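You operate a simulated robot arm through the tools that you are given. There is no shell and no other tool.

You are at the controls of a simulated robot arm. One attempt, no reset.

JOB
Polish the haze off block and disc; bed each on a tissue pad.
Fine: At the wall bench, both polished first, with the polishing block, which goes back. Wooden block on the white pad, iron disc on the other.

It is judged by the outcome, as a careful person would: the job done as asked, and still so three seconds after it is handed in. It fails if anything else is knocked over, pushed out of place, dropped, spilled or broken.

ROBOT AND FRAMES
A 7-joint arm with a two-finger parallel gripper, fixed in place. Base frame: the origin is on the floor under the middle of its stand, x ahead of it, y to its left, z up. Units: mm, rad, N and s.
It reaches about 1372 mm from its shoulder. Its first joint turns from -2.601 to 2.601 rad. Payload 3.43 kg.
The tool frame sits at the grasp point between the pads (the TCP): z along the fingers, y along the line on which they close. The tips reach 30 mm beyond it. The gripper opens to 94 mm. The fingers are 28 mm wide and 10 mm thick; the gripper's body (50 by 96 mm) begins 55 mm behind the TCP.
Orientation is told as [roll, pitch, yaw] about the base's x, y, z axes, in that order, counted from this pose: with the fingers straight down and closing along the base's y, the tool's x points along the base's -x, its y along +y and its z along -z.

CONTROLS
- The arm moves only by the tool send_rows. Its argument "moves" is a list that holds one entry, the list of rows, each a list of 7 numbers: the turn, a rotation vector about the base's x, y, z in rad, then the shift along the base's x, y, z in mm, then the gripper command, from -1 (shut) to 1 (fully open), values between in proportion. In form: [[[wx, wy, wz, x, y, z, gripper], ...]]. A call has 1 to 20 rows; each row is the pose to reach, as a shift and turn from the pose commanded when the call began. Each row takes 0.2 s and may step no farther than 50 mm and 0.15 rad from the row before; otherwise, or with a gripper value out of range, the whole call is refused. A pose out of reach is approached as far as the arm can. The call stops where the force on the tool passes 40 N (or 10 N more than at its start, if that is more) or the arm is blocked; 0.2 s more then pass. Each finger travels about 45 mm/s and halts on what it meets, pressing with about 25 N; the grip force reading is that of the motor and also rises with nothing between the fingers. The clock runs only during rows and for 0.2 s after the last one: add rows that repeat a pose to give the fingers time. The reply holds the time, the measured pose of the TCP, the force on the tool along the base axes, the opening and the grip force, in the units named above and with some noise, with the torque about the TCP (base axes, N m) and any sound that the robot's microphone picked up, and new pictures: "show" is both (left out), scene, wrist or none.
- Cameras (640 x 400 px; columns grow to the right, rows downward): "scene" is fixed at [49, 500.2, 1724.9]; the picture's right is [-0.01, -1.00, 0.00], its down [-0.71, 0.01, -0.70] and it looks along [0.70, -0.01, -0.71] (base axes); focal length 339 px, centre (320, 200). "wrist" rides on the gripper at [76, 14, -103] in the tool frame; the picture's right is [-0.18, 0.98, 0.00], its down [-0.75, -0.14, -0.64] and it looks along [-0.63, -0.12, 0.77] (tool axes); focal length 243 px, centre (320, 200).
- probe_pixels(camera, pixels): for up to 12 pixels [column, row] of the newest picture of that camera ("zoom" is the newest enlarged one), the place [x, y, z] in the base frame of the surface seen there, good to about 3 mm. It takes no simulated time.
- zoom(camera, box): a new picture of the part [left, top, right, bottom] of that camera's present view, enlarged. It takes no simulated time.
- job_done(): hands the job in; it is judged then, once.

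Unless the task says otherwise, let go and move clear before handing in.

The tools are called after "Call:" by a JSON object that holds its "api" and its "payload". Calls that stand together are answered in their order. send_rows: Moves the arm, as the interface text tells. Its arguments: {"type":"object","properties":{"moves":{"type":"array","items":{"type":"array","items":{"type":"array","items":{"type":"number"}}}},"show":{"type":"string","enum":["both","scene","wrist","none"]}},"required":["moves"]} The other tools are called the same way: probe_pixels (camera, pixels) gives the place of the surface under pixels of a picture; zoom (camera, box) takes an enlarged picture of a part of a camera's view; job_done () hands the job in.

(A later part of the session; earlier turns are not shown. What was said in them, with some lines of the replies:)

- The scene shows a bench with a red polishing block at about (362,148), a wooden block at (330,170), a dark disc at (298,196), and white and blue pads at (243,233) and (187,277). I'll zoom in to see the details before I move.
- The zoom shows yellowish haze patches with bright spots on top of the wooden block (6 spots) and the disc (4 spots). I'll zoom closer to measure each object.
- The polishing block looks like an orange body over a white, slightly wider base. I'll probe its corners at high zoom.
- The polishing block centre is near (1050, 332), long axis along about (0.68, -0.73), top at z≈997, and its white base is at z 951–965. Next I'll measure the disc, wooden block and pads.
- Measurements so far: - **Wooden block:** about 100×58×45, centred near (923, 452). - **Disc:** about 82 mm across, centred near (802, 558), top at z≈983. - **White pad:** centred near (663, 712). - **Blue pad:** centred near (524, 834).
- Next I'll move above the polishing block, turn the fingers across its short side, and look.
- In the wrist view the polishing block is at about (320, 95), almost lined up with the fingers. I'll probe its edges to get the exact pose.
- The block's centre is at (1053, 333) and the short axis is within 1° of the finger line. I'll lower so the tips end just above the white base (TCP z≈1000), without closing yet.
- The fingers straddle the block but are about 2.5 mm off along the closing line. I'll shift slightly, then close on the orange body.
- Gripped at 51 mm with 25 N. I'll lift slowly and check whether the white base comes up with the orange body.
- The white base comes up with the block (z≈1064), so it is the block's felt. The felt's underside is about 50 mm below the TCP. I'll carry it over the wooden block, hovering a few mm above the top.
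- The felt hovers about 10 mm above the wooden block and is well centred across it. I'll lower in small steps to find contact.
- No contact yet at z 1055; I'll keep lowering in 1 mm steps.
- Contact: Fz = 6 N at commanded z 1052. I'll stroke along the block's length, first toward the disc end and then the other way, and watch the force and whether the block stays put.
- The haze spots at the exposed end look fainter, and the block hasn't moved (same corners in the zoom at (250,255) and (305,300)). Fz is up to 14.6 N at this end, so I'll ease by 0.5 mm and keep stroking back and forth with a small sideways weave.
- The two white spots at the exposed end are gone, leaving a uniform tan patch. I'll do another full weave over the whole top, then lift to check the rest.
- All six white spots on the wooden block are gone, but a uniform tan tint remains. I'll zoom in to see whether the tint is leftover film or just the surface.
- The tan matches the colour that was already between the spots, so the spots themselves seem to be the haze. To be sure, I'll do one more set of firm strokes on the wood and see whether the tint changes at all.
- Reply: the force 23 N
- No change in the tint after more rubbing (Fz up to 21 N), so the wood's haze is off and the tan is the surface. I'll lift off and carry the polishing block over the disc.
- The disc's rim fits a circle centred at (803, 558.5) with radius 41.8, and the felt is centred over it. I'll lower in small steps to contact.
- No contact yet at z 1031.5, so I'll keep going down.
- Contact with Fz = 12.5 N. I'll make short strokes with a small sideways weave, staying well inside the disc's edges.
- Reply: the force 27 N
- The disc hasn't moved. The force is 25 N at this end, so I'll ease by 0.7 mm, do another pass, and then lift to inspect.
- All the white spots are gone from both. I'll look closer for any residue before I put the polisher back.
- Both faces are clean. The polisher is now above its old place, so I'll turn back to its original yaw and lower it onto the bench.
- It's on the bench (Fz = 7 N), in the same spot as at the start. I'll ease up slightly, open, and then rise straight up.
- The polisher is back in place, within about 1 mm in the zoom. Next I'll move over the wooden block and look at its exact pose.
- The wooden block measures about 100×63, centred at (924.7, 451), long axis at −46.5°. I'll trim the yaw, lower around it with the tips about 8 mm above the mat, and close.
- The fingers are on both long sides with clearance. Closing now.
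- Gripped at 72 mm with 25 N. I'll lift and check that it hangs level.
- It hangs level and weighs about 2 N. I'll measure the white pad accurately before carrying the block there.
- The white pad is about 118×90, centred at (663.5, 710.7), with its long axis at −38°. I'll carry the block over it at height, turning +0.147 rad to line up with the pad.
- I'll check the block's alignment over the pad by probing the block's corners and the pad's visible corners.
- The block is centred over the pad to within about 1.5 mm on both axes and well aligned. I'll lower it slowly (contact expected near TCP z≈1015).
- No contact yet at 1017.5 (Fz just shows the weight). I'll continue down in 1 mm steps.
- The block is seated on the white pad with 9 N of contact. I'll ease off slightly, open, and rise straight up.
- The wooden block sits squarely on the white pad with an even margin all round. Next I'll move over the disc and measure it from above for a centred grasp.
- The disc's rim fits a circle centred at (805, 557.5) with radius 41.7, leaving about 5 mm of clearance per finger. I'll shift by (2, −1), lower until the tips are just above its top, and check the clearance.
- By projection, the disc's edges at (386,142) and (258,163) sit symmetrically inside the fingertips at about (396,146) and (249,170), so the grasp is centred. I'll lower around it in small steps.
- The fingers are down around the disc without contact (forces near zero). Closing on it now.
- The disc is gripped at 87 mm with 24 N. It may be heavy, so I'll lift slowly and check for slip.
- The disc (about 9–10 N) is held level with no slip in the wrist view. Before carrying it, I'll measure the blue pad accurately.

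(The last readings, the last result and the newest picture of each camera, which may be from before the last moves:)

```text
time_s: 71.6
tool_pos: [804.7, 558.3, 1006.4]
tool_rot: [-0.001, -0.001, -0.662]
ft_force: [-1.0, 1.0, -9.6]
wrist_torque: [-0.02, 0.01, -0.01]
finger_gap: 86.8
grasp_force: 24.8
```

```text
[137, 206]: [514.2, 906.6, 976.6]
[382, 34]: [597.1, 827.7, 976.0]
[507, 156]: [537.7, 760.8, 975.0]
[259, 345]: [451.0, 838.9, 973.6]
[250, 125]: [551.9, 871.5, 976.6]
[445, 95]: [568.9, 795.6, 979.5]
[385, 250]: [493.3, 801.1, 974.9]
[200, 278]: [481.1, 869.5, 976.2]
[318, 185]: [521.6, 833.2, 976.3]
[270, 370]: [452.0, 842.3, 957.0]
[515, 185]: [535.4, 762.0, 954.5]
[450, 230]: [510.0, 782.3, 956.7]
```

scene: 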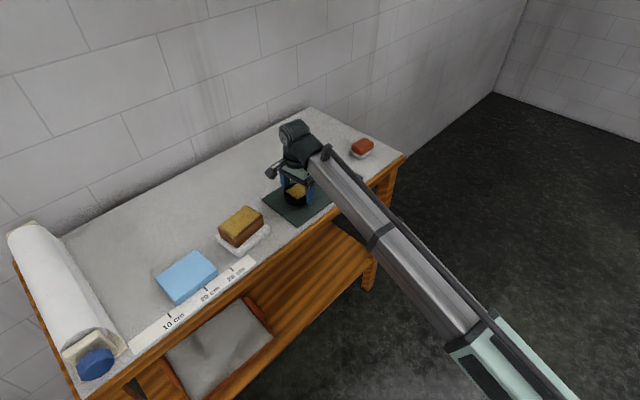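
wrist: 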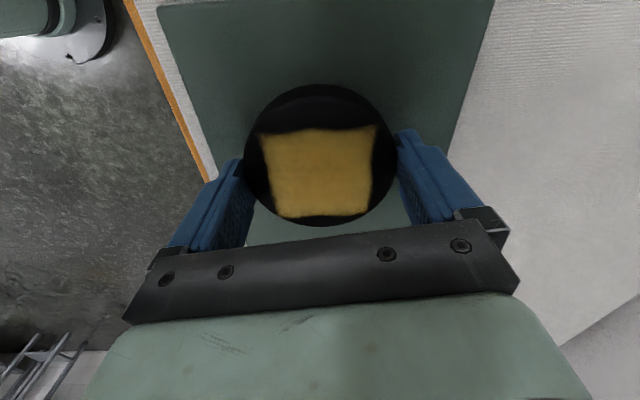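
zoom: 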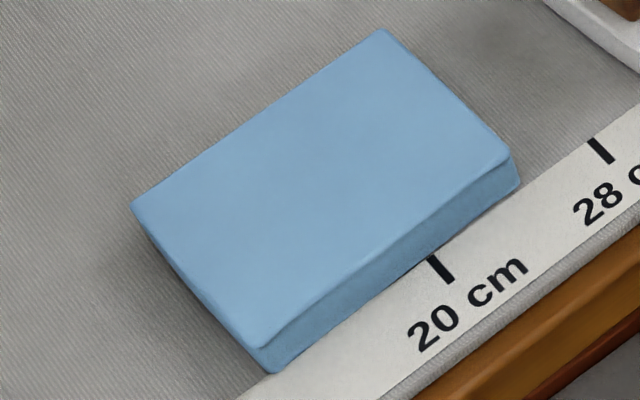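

The blue pad's centre is (525, 833.5) with its top at z≈976.5. I'll lift high enough to clear the wooden block (top ≈1022) and carry the disc over in smooth steps.

Call:
{"api": "send_rows", "payload": {"moves": [[[0, 0, 0, 0, 0, 10, -1], [0, 0, 0, 0, 0, 28, -1], [0, 0, 0, 0, 0, 50, -1], [0, 0, 0, 0, 0, 72, -1], [0, 0, 0, 0, 0, 92, -1], [0, 0, 0, 0, 0, 105, -1], [0, 0, 0, 0, 0, 110, -1], [0, 0, 0, 0, 0, 110, -1]]], "show": "none"}}

Call:
{"api": "send_rows", "payload": {"moves": [[[0, 0, 0, -8, 8, 0, -1], [0, 0, 0, -23, 23, 0, -1], [0, 0, 0, -42, 41, 0, -1], [0, 0, 0, -63, 62, 0, -1], [0, 0, 0, -84, 83, 0, -1], [0, 0, 0, -105, 104, 0, -1], [0, 0, 0, -126, 124, 0, -1], [0, 0, 0, -147, 145, 0, -1], [0, 0, 0, -168, 166, 0, -1], [0, 0, 0, -189, 186, 0, -1], [0, 0, 0, -210, 207, 0, -1], [0, 0, 0, -231, 228, 0, -1], [0, 0, 0, -250, 246, 0, -1], [0, 0, 0, -265, 261, 0, -1], [0, 0, 0, -275, 271, 0, -1], [0, 0, 0, -279.8, 275.9, 0, -1], [0, 0, 0, -279.8, 275.9, 0, -1]]], "show": "both"}}

Call:
{"api": "zoom", "payload": {"camera": "scene", "box": [120, 190, 260, 320]}}

```text
time_s: 73.4
tool_pos: [804.3, 558.5, 1117.1]
tool_rot: [0.0, -0.001, -0.661]
ft_force: [0.1, -0.3, -9.4]
wrist_torque: [0.04, 0.01, -0.01]
finger_gap: 86.8
grasp_force: 25.4
```

```text
time_s: 77.0
tool_pos: [526.2, 834.2, 1118.0]
tool_rot: [0.0, 0.002, -0.662]
ft_force: [0.0, 0.2, -9.8]
wrist_torque: [0.01, 0.01, -0.03]
finger_gap: 86.8
grasp_force: 24.4
```

scene: 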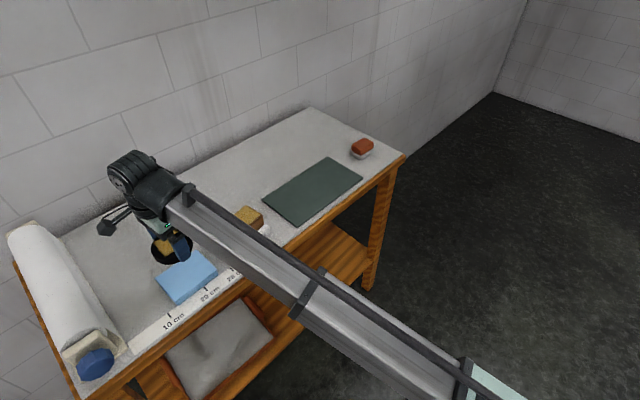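
wrist: 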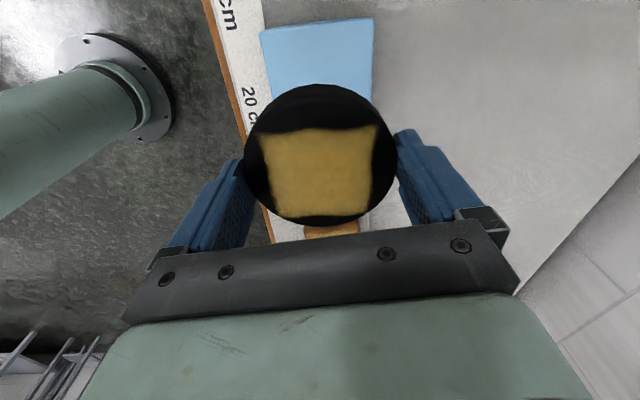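

```text
3.08 times, centred on (190, 255) of scene
```

zoom: 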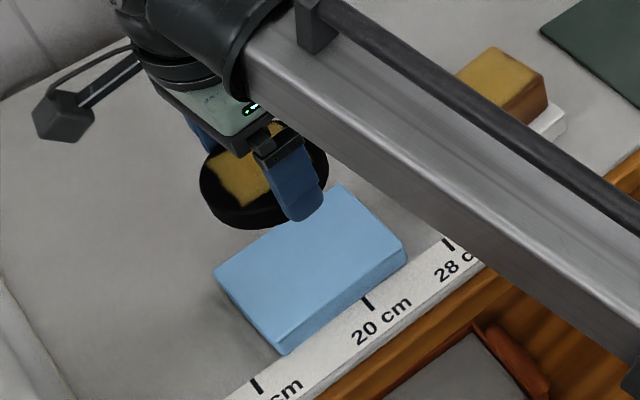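

The disc is above the blue pad and still level. I'll lower to about 12 mm above the pad and check alignment.

Call:
{"api": "send_rows", "payload": {"moves": [[[0, 0, 0, 0, 0, -10, -1], [0, 0, 0, 0, 0, -28, -1], [0, 0, 0, 0, 0, -48, -1], [0, 0, 0, 0, 0, -66, -1], [0, 0, 0, 0, 0, -80, -1], [0, 0, 0, 0, 0, -89, -1], [0, 0, 0, 0, 0, -93, -1], [0, 0, 0, 0, 0, -93, -1]]], "show": "both"}}

Call:
{"api": "zoom", "payload": {"camera": "scene", "box": [120, 190, 260, 320]}}

```text
time_s: 78.8
tool_pos: [526.8, 834.7, 1024.7]
tool_rot: [0.001, 0.0, -0.66]
ft_force: [-0.2, -0.3, -9.0]
wrist_torque: [-0.01, -0.03, 0.01]
finger_gap: 87.1
grasp_force: 25.6
```

scene: 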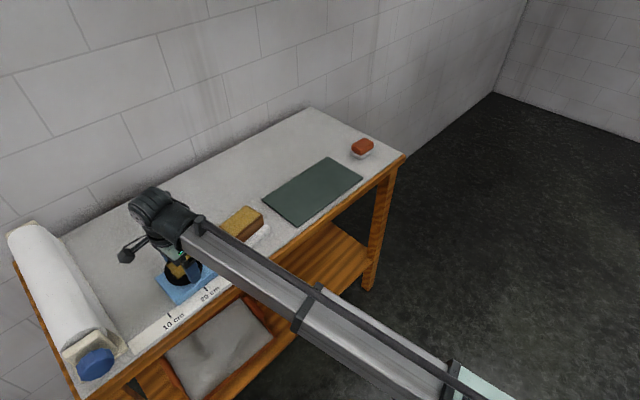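
wrist: 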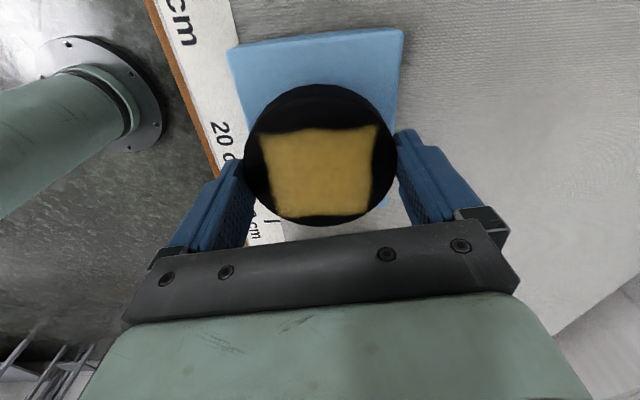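

```text
3.08 times, centred on (190, 255) of scene
```

zoom: 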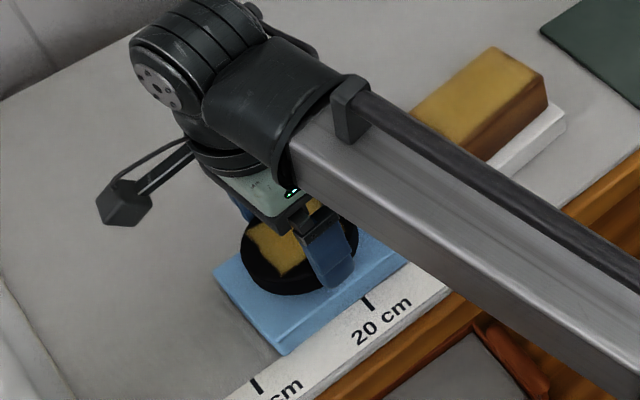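

Call:
{"api": "probe_pixels", "payload": {"camera": "wrist", "pixels": [[249, 155], [394, 150], [325, 222], [280, 210], [370, 205], [232, 52], [401, 32], [260, 120], [385, 115], [390, 195], [318, 155], [300, 222]]}}

```text
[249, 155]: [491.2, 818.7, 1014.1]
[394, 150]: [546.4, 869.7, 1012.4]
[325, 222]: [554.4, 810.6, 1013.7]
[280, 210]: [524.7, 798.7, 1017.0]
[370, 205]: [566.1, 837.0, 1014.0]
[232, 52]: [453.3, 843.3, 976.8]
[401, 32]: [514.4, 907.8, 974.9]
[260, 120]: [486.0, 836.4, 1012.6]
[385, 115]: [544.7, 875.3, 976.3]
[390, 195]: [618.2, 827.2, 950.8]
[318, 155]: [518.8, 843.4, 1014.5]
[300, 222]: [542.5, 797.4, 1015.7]
```

The disc's centre is at about (527, 836), roughly 2 mm off the pad's centre across its narrow side. I'll correct that while lowering close to the pad.

Call:
{"api": "send_rows", "payload": {"moves": [[[0, 0, 0, -1.5, -1.3, -3, -1], [0, 0, 0, -1.5, -1.3, -6, -1], [0, 0, 0, -1.5, -1.3, -8, -1], [0, 0, 0, -1.5, -1.3, -9, -1], [0, 0, 0, -1.5, -1.3, -9, -1]]], "show": "none"}}

Call:
{"api": "send_rows", "payload": {"moves": [[[0, 0, 0, 0, 0, -1, -1], [0, 0, 0, 0, 0, -2, -1], [0, 0, 0, 0, 0, -2, -1]]], "show": "none"}}

```text
time_s: 80.0
tool_pos: [524.4, 833.7, 1015.8]
tool_rot: [0.0, 0.0, -0.659]
ft_force: [0.4, 0.0, -9.8]
wrist_torque: [0.0, 0.05, 0.02]
finger_gap: 86.7
grasp_force: 25.1
```

```text
time_s: 80.8
tool_pos: [525.0, 833.4, 1014.3]
tool_rot: [0.0, 0.001, -0.662]
ft_force: [0.8, 0.6, -9.5]
wrist_torque: [-0.04, -0.02, -0.01]
finger_gap: 87.0
grasp_force: 25.4
```

Still hanging free at z 1014 (Fz −9.5). I'll keep stepping down gently.

Call:
{"api": "send_rows", "payload": {"moves": [[[0, 0, 0, 0, 0, -1, -1], [0, 0, 0, 0, 0, -1, -1]]], "show": "none"}}

Call:
{"api": "send_rows", "payload": {"moves": [[[0, 0, 0, 0, 0, -1, -1], [0, 0, 0, 0, 0, -1, -1]]], "show": "none"}}

```text
time_s: 81.4
tool_pos: [525.2, 831.8, 1012.1]
tool_rot: [-0.001, 0.0, -0.661]
ft_force: [0.3, 0.1, -8.9]
wrist_torque: [0.04, 0.01, 0.03]
finger_gap: 87.0
grasp_force: 25.0
```

```text
time_s: 82.0
tool_pos: [524.3, 833.3, 1012.0]
tool_rot: [0.0, 0.0, -0.661]
ft_force: [0.3, 1.3, -3.5]
wrist_torque: [-0.04, -0.02, 0.03]
finger_gap: 86.9
grasp_force: 25.1
```

Contact has begun (Fz went from −9 to −3.5). One more mm should seat it fully, and then I'll check with the pictures.

Call:
{"api": "send_rows", "payload": {"moves": [[[0, 0, 0, 0, 0, -0.7, -1], [0, 0, 0, 0, 0, -1, -1], [0, 0, 0, 0, 0, -1, -1]]], "show": "both"}}

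Call:
{"api": "zoom", "payload": {"camera": "scene", "box": [140, 220, 240, 320]}}

```text
time_s: 82.8
tool_pos: [524.7, 833.9, 1011.5]
tool_rot: [0.0, 0.001, -0.662]
ft_force: [2.3, 2.0, 14.5]
wrist_torque: [-0.06, -0.08, 0.01]
finger_gap: 87.1
grasp_force: 25.0
```

scene: 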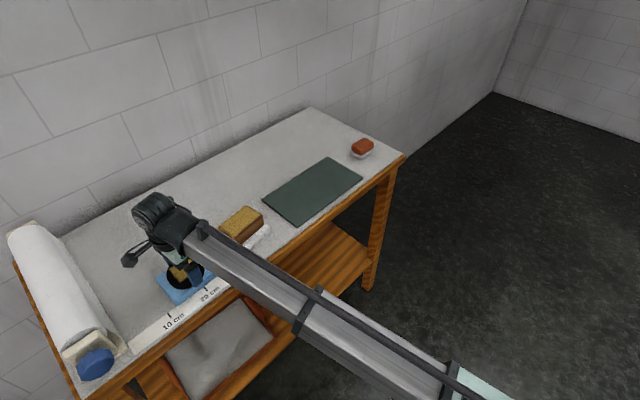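
wrist: 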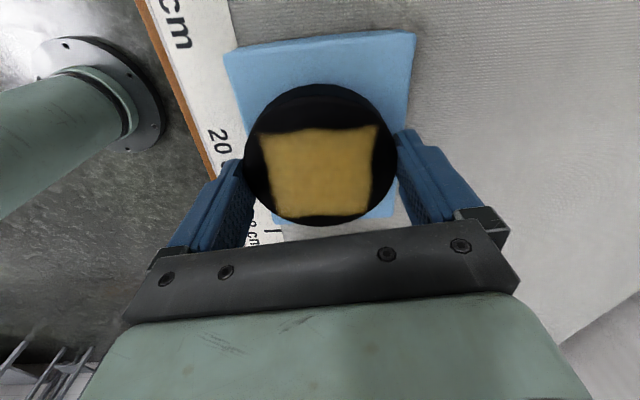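

```text
4.00 times, centred on (190, 270) of scene
```

zoom: 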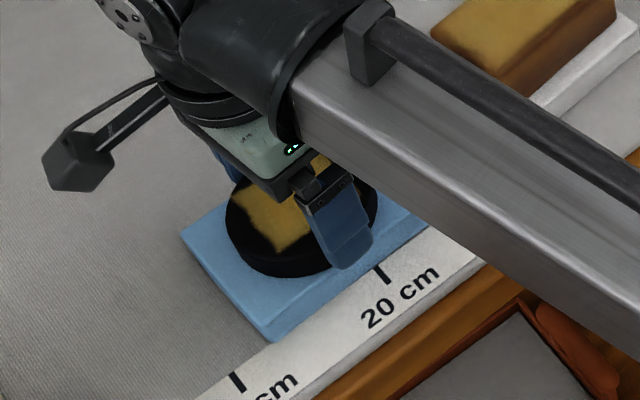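

The disc is seated on the blue pad (Fz 14.5 N), with blue showing on both sides of it in the wrist view. I'll ease up by 1 mm, open fully, wait, and rise slowly straight up.

Call:
{"api": "send_rows", "payload": {"moves": [[[0, 0, 0, 0, 0, 1, -1], [0, 0, 0, 0, 0, 1, 0.88], [0, 0, 0, 0, 0, 1, 1], [0, 0, 0, 0, 0, 1, 1], [0, 0, 0, 0, 0, 1, 1], [0, 0, 0, 0, 0, 1, 1]]], "show": "wrist"}}

```text
time_s: 84.2
tool_pos: [523.6, 832.3, 1011.9]
tool_rot: [0.001, 0.001, -0.662]
ft_force: [-0.7, 0.4, 0.6]
wrist_torque: [-0.01, 0.01, -0.02]
finger_gap: 93.9
grasp_force: 0.1
```

wrist: 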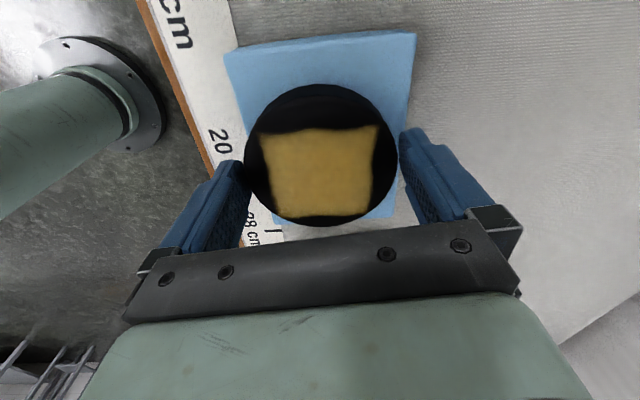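

The fingers are fully open with zero force and the disc stayed put. Rising straight up now.

Call:
{"api": "send_rows", "payload": {"moves": [[[0, 0, 0, 0, 0, 5, 1], [0, 0, 0, 0, 0, 12, 1], [0, 0, 0, 0, 0, 22, 1], [0, 0, 0, 0, 0, 35, 1], [0, 0, 0, 0, 0, 60, 1], [0, 0, 0, 0, 0, 95, 1], [0, 0, 0, 0, 0, 135, 1], [0, 0, 0, 0, 0, 175, 1], [0, 0, 0, 0, 0, 200, 1], [0, 0, 0, 0, 0, 200, 1]]], "show": "both"}}

Call:
{"api": "zoom", "payload": {"camera": "scene", "box": [130, 200, 290, 320]}}

```text
time_s: 86.4
tool_pos: [525.9, 833.8, 1211.0]
tool_rot: [-0.001, -0.001, -0.662]
ft_force: [0.1, -0.9, -0.8]
wrist_torque: [-0.05, -0.03, 0.02]
finger_gap: 94.0
grasp_force: 0.1
```

scene: 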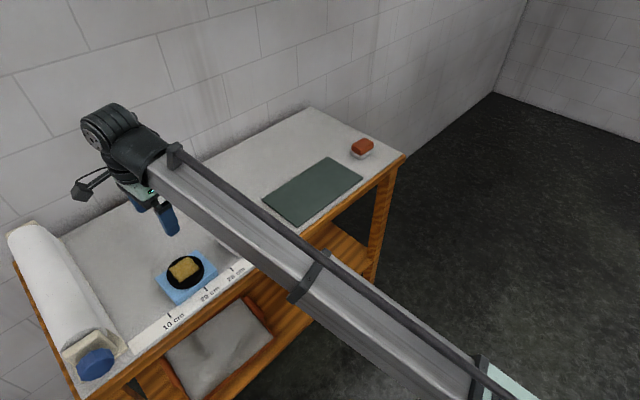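
wrist: 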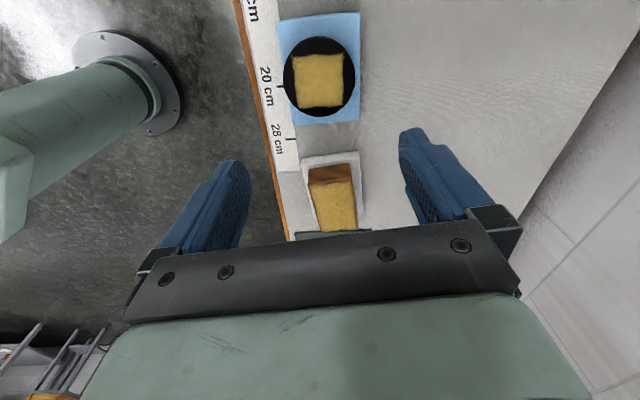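

```text
3.33 times, centred on (210, 260) of scene
```

zoom: 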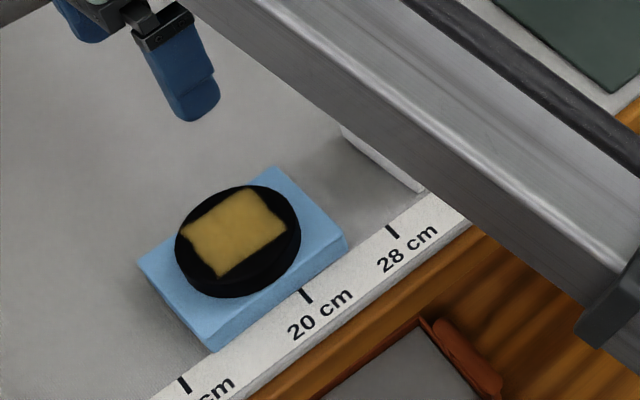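

The disc is well centred on the blue pad. I'll swing the arm back toward its starting area, clear of everything, for a full look at the bench.

Call:
{"api": "send_rows", "payload": {"moves": [[[0, 0, 0, 10, -14, 0, 1], [0, 0, 0, 32, -44, 0, 1], [0, 0, 0, 57, -78, 0, 1], [0, 0, 0, 83, -113, 0, 1], [0, 0, 0, 109, -149, 0, 1], [0, 0, 0, 135, -185, 0, 1], [0, 0, 0, 161, -220, 0, 1], [0, 0, 0, 187, -256, 0, 1], [0, 0, 0, 213, -291, 0, 1], [0, 0, 0, 239, -327, 0, 1], [0, 0, 0, 265, -362, 0, 1], [0, 0, 0, 291, -398, 0, 1], [0, 0, 0, 317, -433, 0, 1], [0, 0, 0, 343, -469, 0, 1], [0, 0, 0, 369, -505, 0, 1], [0, 0, 0, 395, -540, 0, 1], [0, 0, 0, 418, -572, 0, 1], [0, 0, 0, 430, -588, 0, 1], [0, 0, 0, 430, -588, 0, 1]]], "show": "both"}}

Call:
{"api": "zoom", "payload": {"camera": "scene", "box": [130, 190, 290, 320]}}

Call:
{"api": "zoom", "payload": {"camera": "scene", "box": [346, 132, 378, 164]}}

```text
time_s: 90.4
tool_pos: [953.9, 244.3, 1209.3]
tool_rot: [0.0, -0.001, -0.662]
ft_force: [-0.2, 0.4, -0.3]
wrist_torque: [0.0, 0.0, 0.01]
finger_gap: 93.9
grasp_force: 0.0
```

scene: 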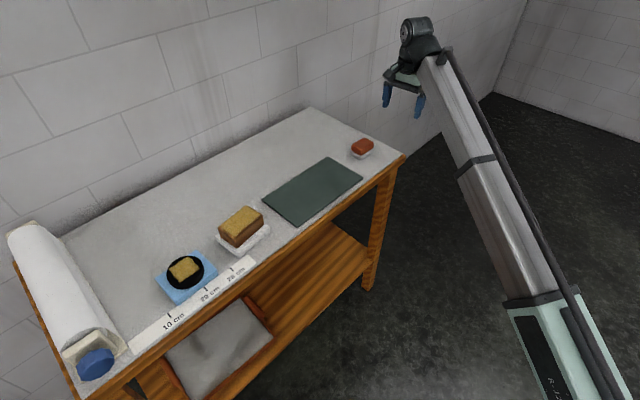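
wrist: 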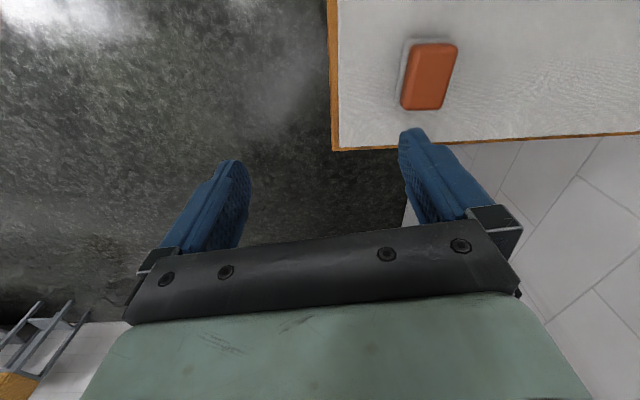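

```text
3.08 times, centred on (210, 255) of scene
```

zoom: 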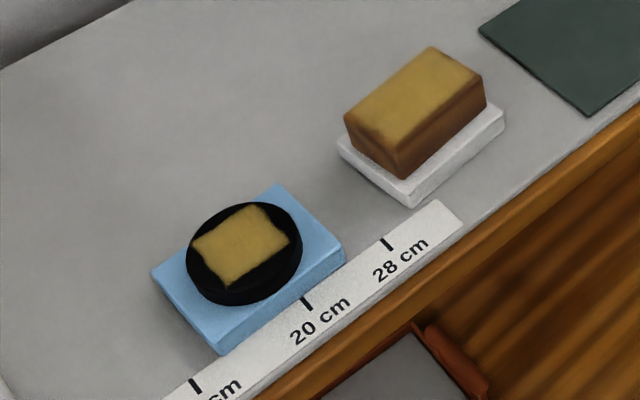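

```text
12.50 times, centred on (362, 148) of scene
```

zoom: 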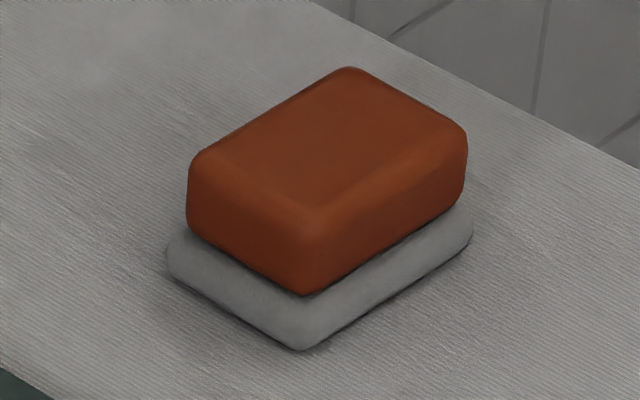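

The wood is on the white pad, the disc on the blue pad, and the polisher, mat and ruler are in place. I'll take a last close look at each face and check that the disc is fully supported.

Call:
{"api": "zoom", "payload": {"camera": "scene", "box": [150, 245, 222, 310]}}

Call:
{"api": "probe_pixels", "payload": {"camera": "zoom", "pixels": [[150, 160], [230, 290], [385, 190], [320, 45], [270, 150], [180, 250], [330, 280], [385, 150], [240, 80], [137, 206], [382, 34], [259, 345]]}}

Call:
{"api": "zoom", "payload": {"camera": "scene", "box": [210, 200, 276, 260]}}

```text
6.15 times, centred on (186, 278) of scene
```

zoom: 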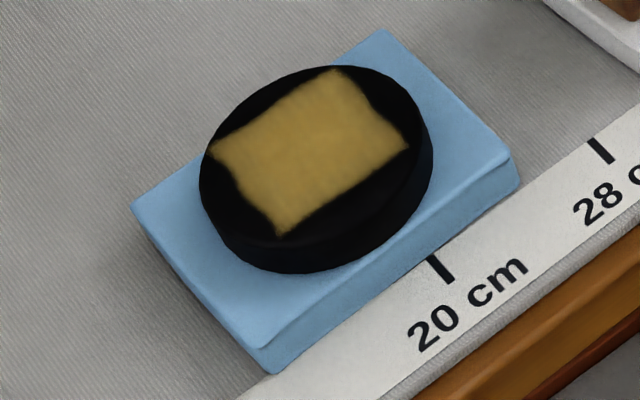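

```text
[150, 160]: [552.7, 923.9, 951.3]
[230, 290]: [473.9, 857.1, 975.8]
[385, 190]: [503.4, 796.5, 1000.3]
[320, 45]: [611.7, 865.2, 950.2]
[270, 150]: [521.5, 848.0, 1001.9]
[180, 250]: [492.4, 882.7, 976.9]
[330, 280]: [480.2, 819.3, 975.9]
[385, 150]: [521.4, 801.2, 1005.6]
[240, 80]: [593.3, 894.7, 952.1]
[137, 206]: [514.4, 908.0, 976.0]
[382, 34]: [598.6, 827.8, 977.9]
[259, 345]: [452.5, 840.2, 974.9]
```

```text
6.67 times, centred on (243, 230) of scene
```

zoom: 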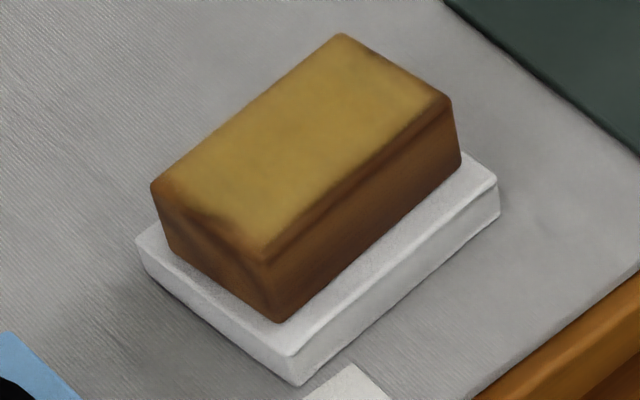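

Both faces show no white haze spots. The wooden block sits squarely on the white pad and the disc lies flat inside the blue pad, whose corners haven't moved. The polisher is back in its place, and the gripper is empty and clear. Handing in.

Call:
{"api": "job_done", "payload": {}}

```text
The job is handed in.
```

The last pictures show both pieces polished and bedded. I've handed the job in but haven't seen the verdict.

- **Polishing:** All six white haze spots are off the wooden block and all four are off the iron disc. A tan patch remains on the top of each. More rubbing on the wood did not change it, so I took it to be the surface itself rather than haze. I did not repeat that test on the disc.
- **Placing:** The wooden block sits squarely on the white pad, with margin all round. The disc lies flat on the blue pad, with only about 3 mm to spare across the pad's narrow side.
- **Polishing block:** It went back to its place to within about 1 mm.
- **Everything else:** Nothing was dropped or knocked over. The pads, mat and ruler look unmoved. The gripper is empty and clear of the bench.
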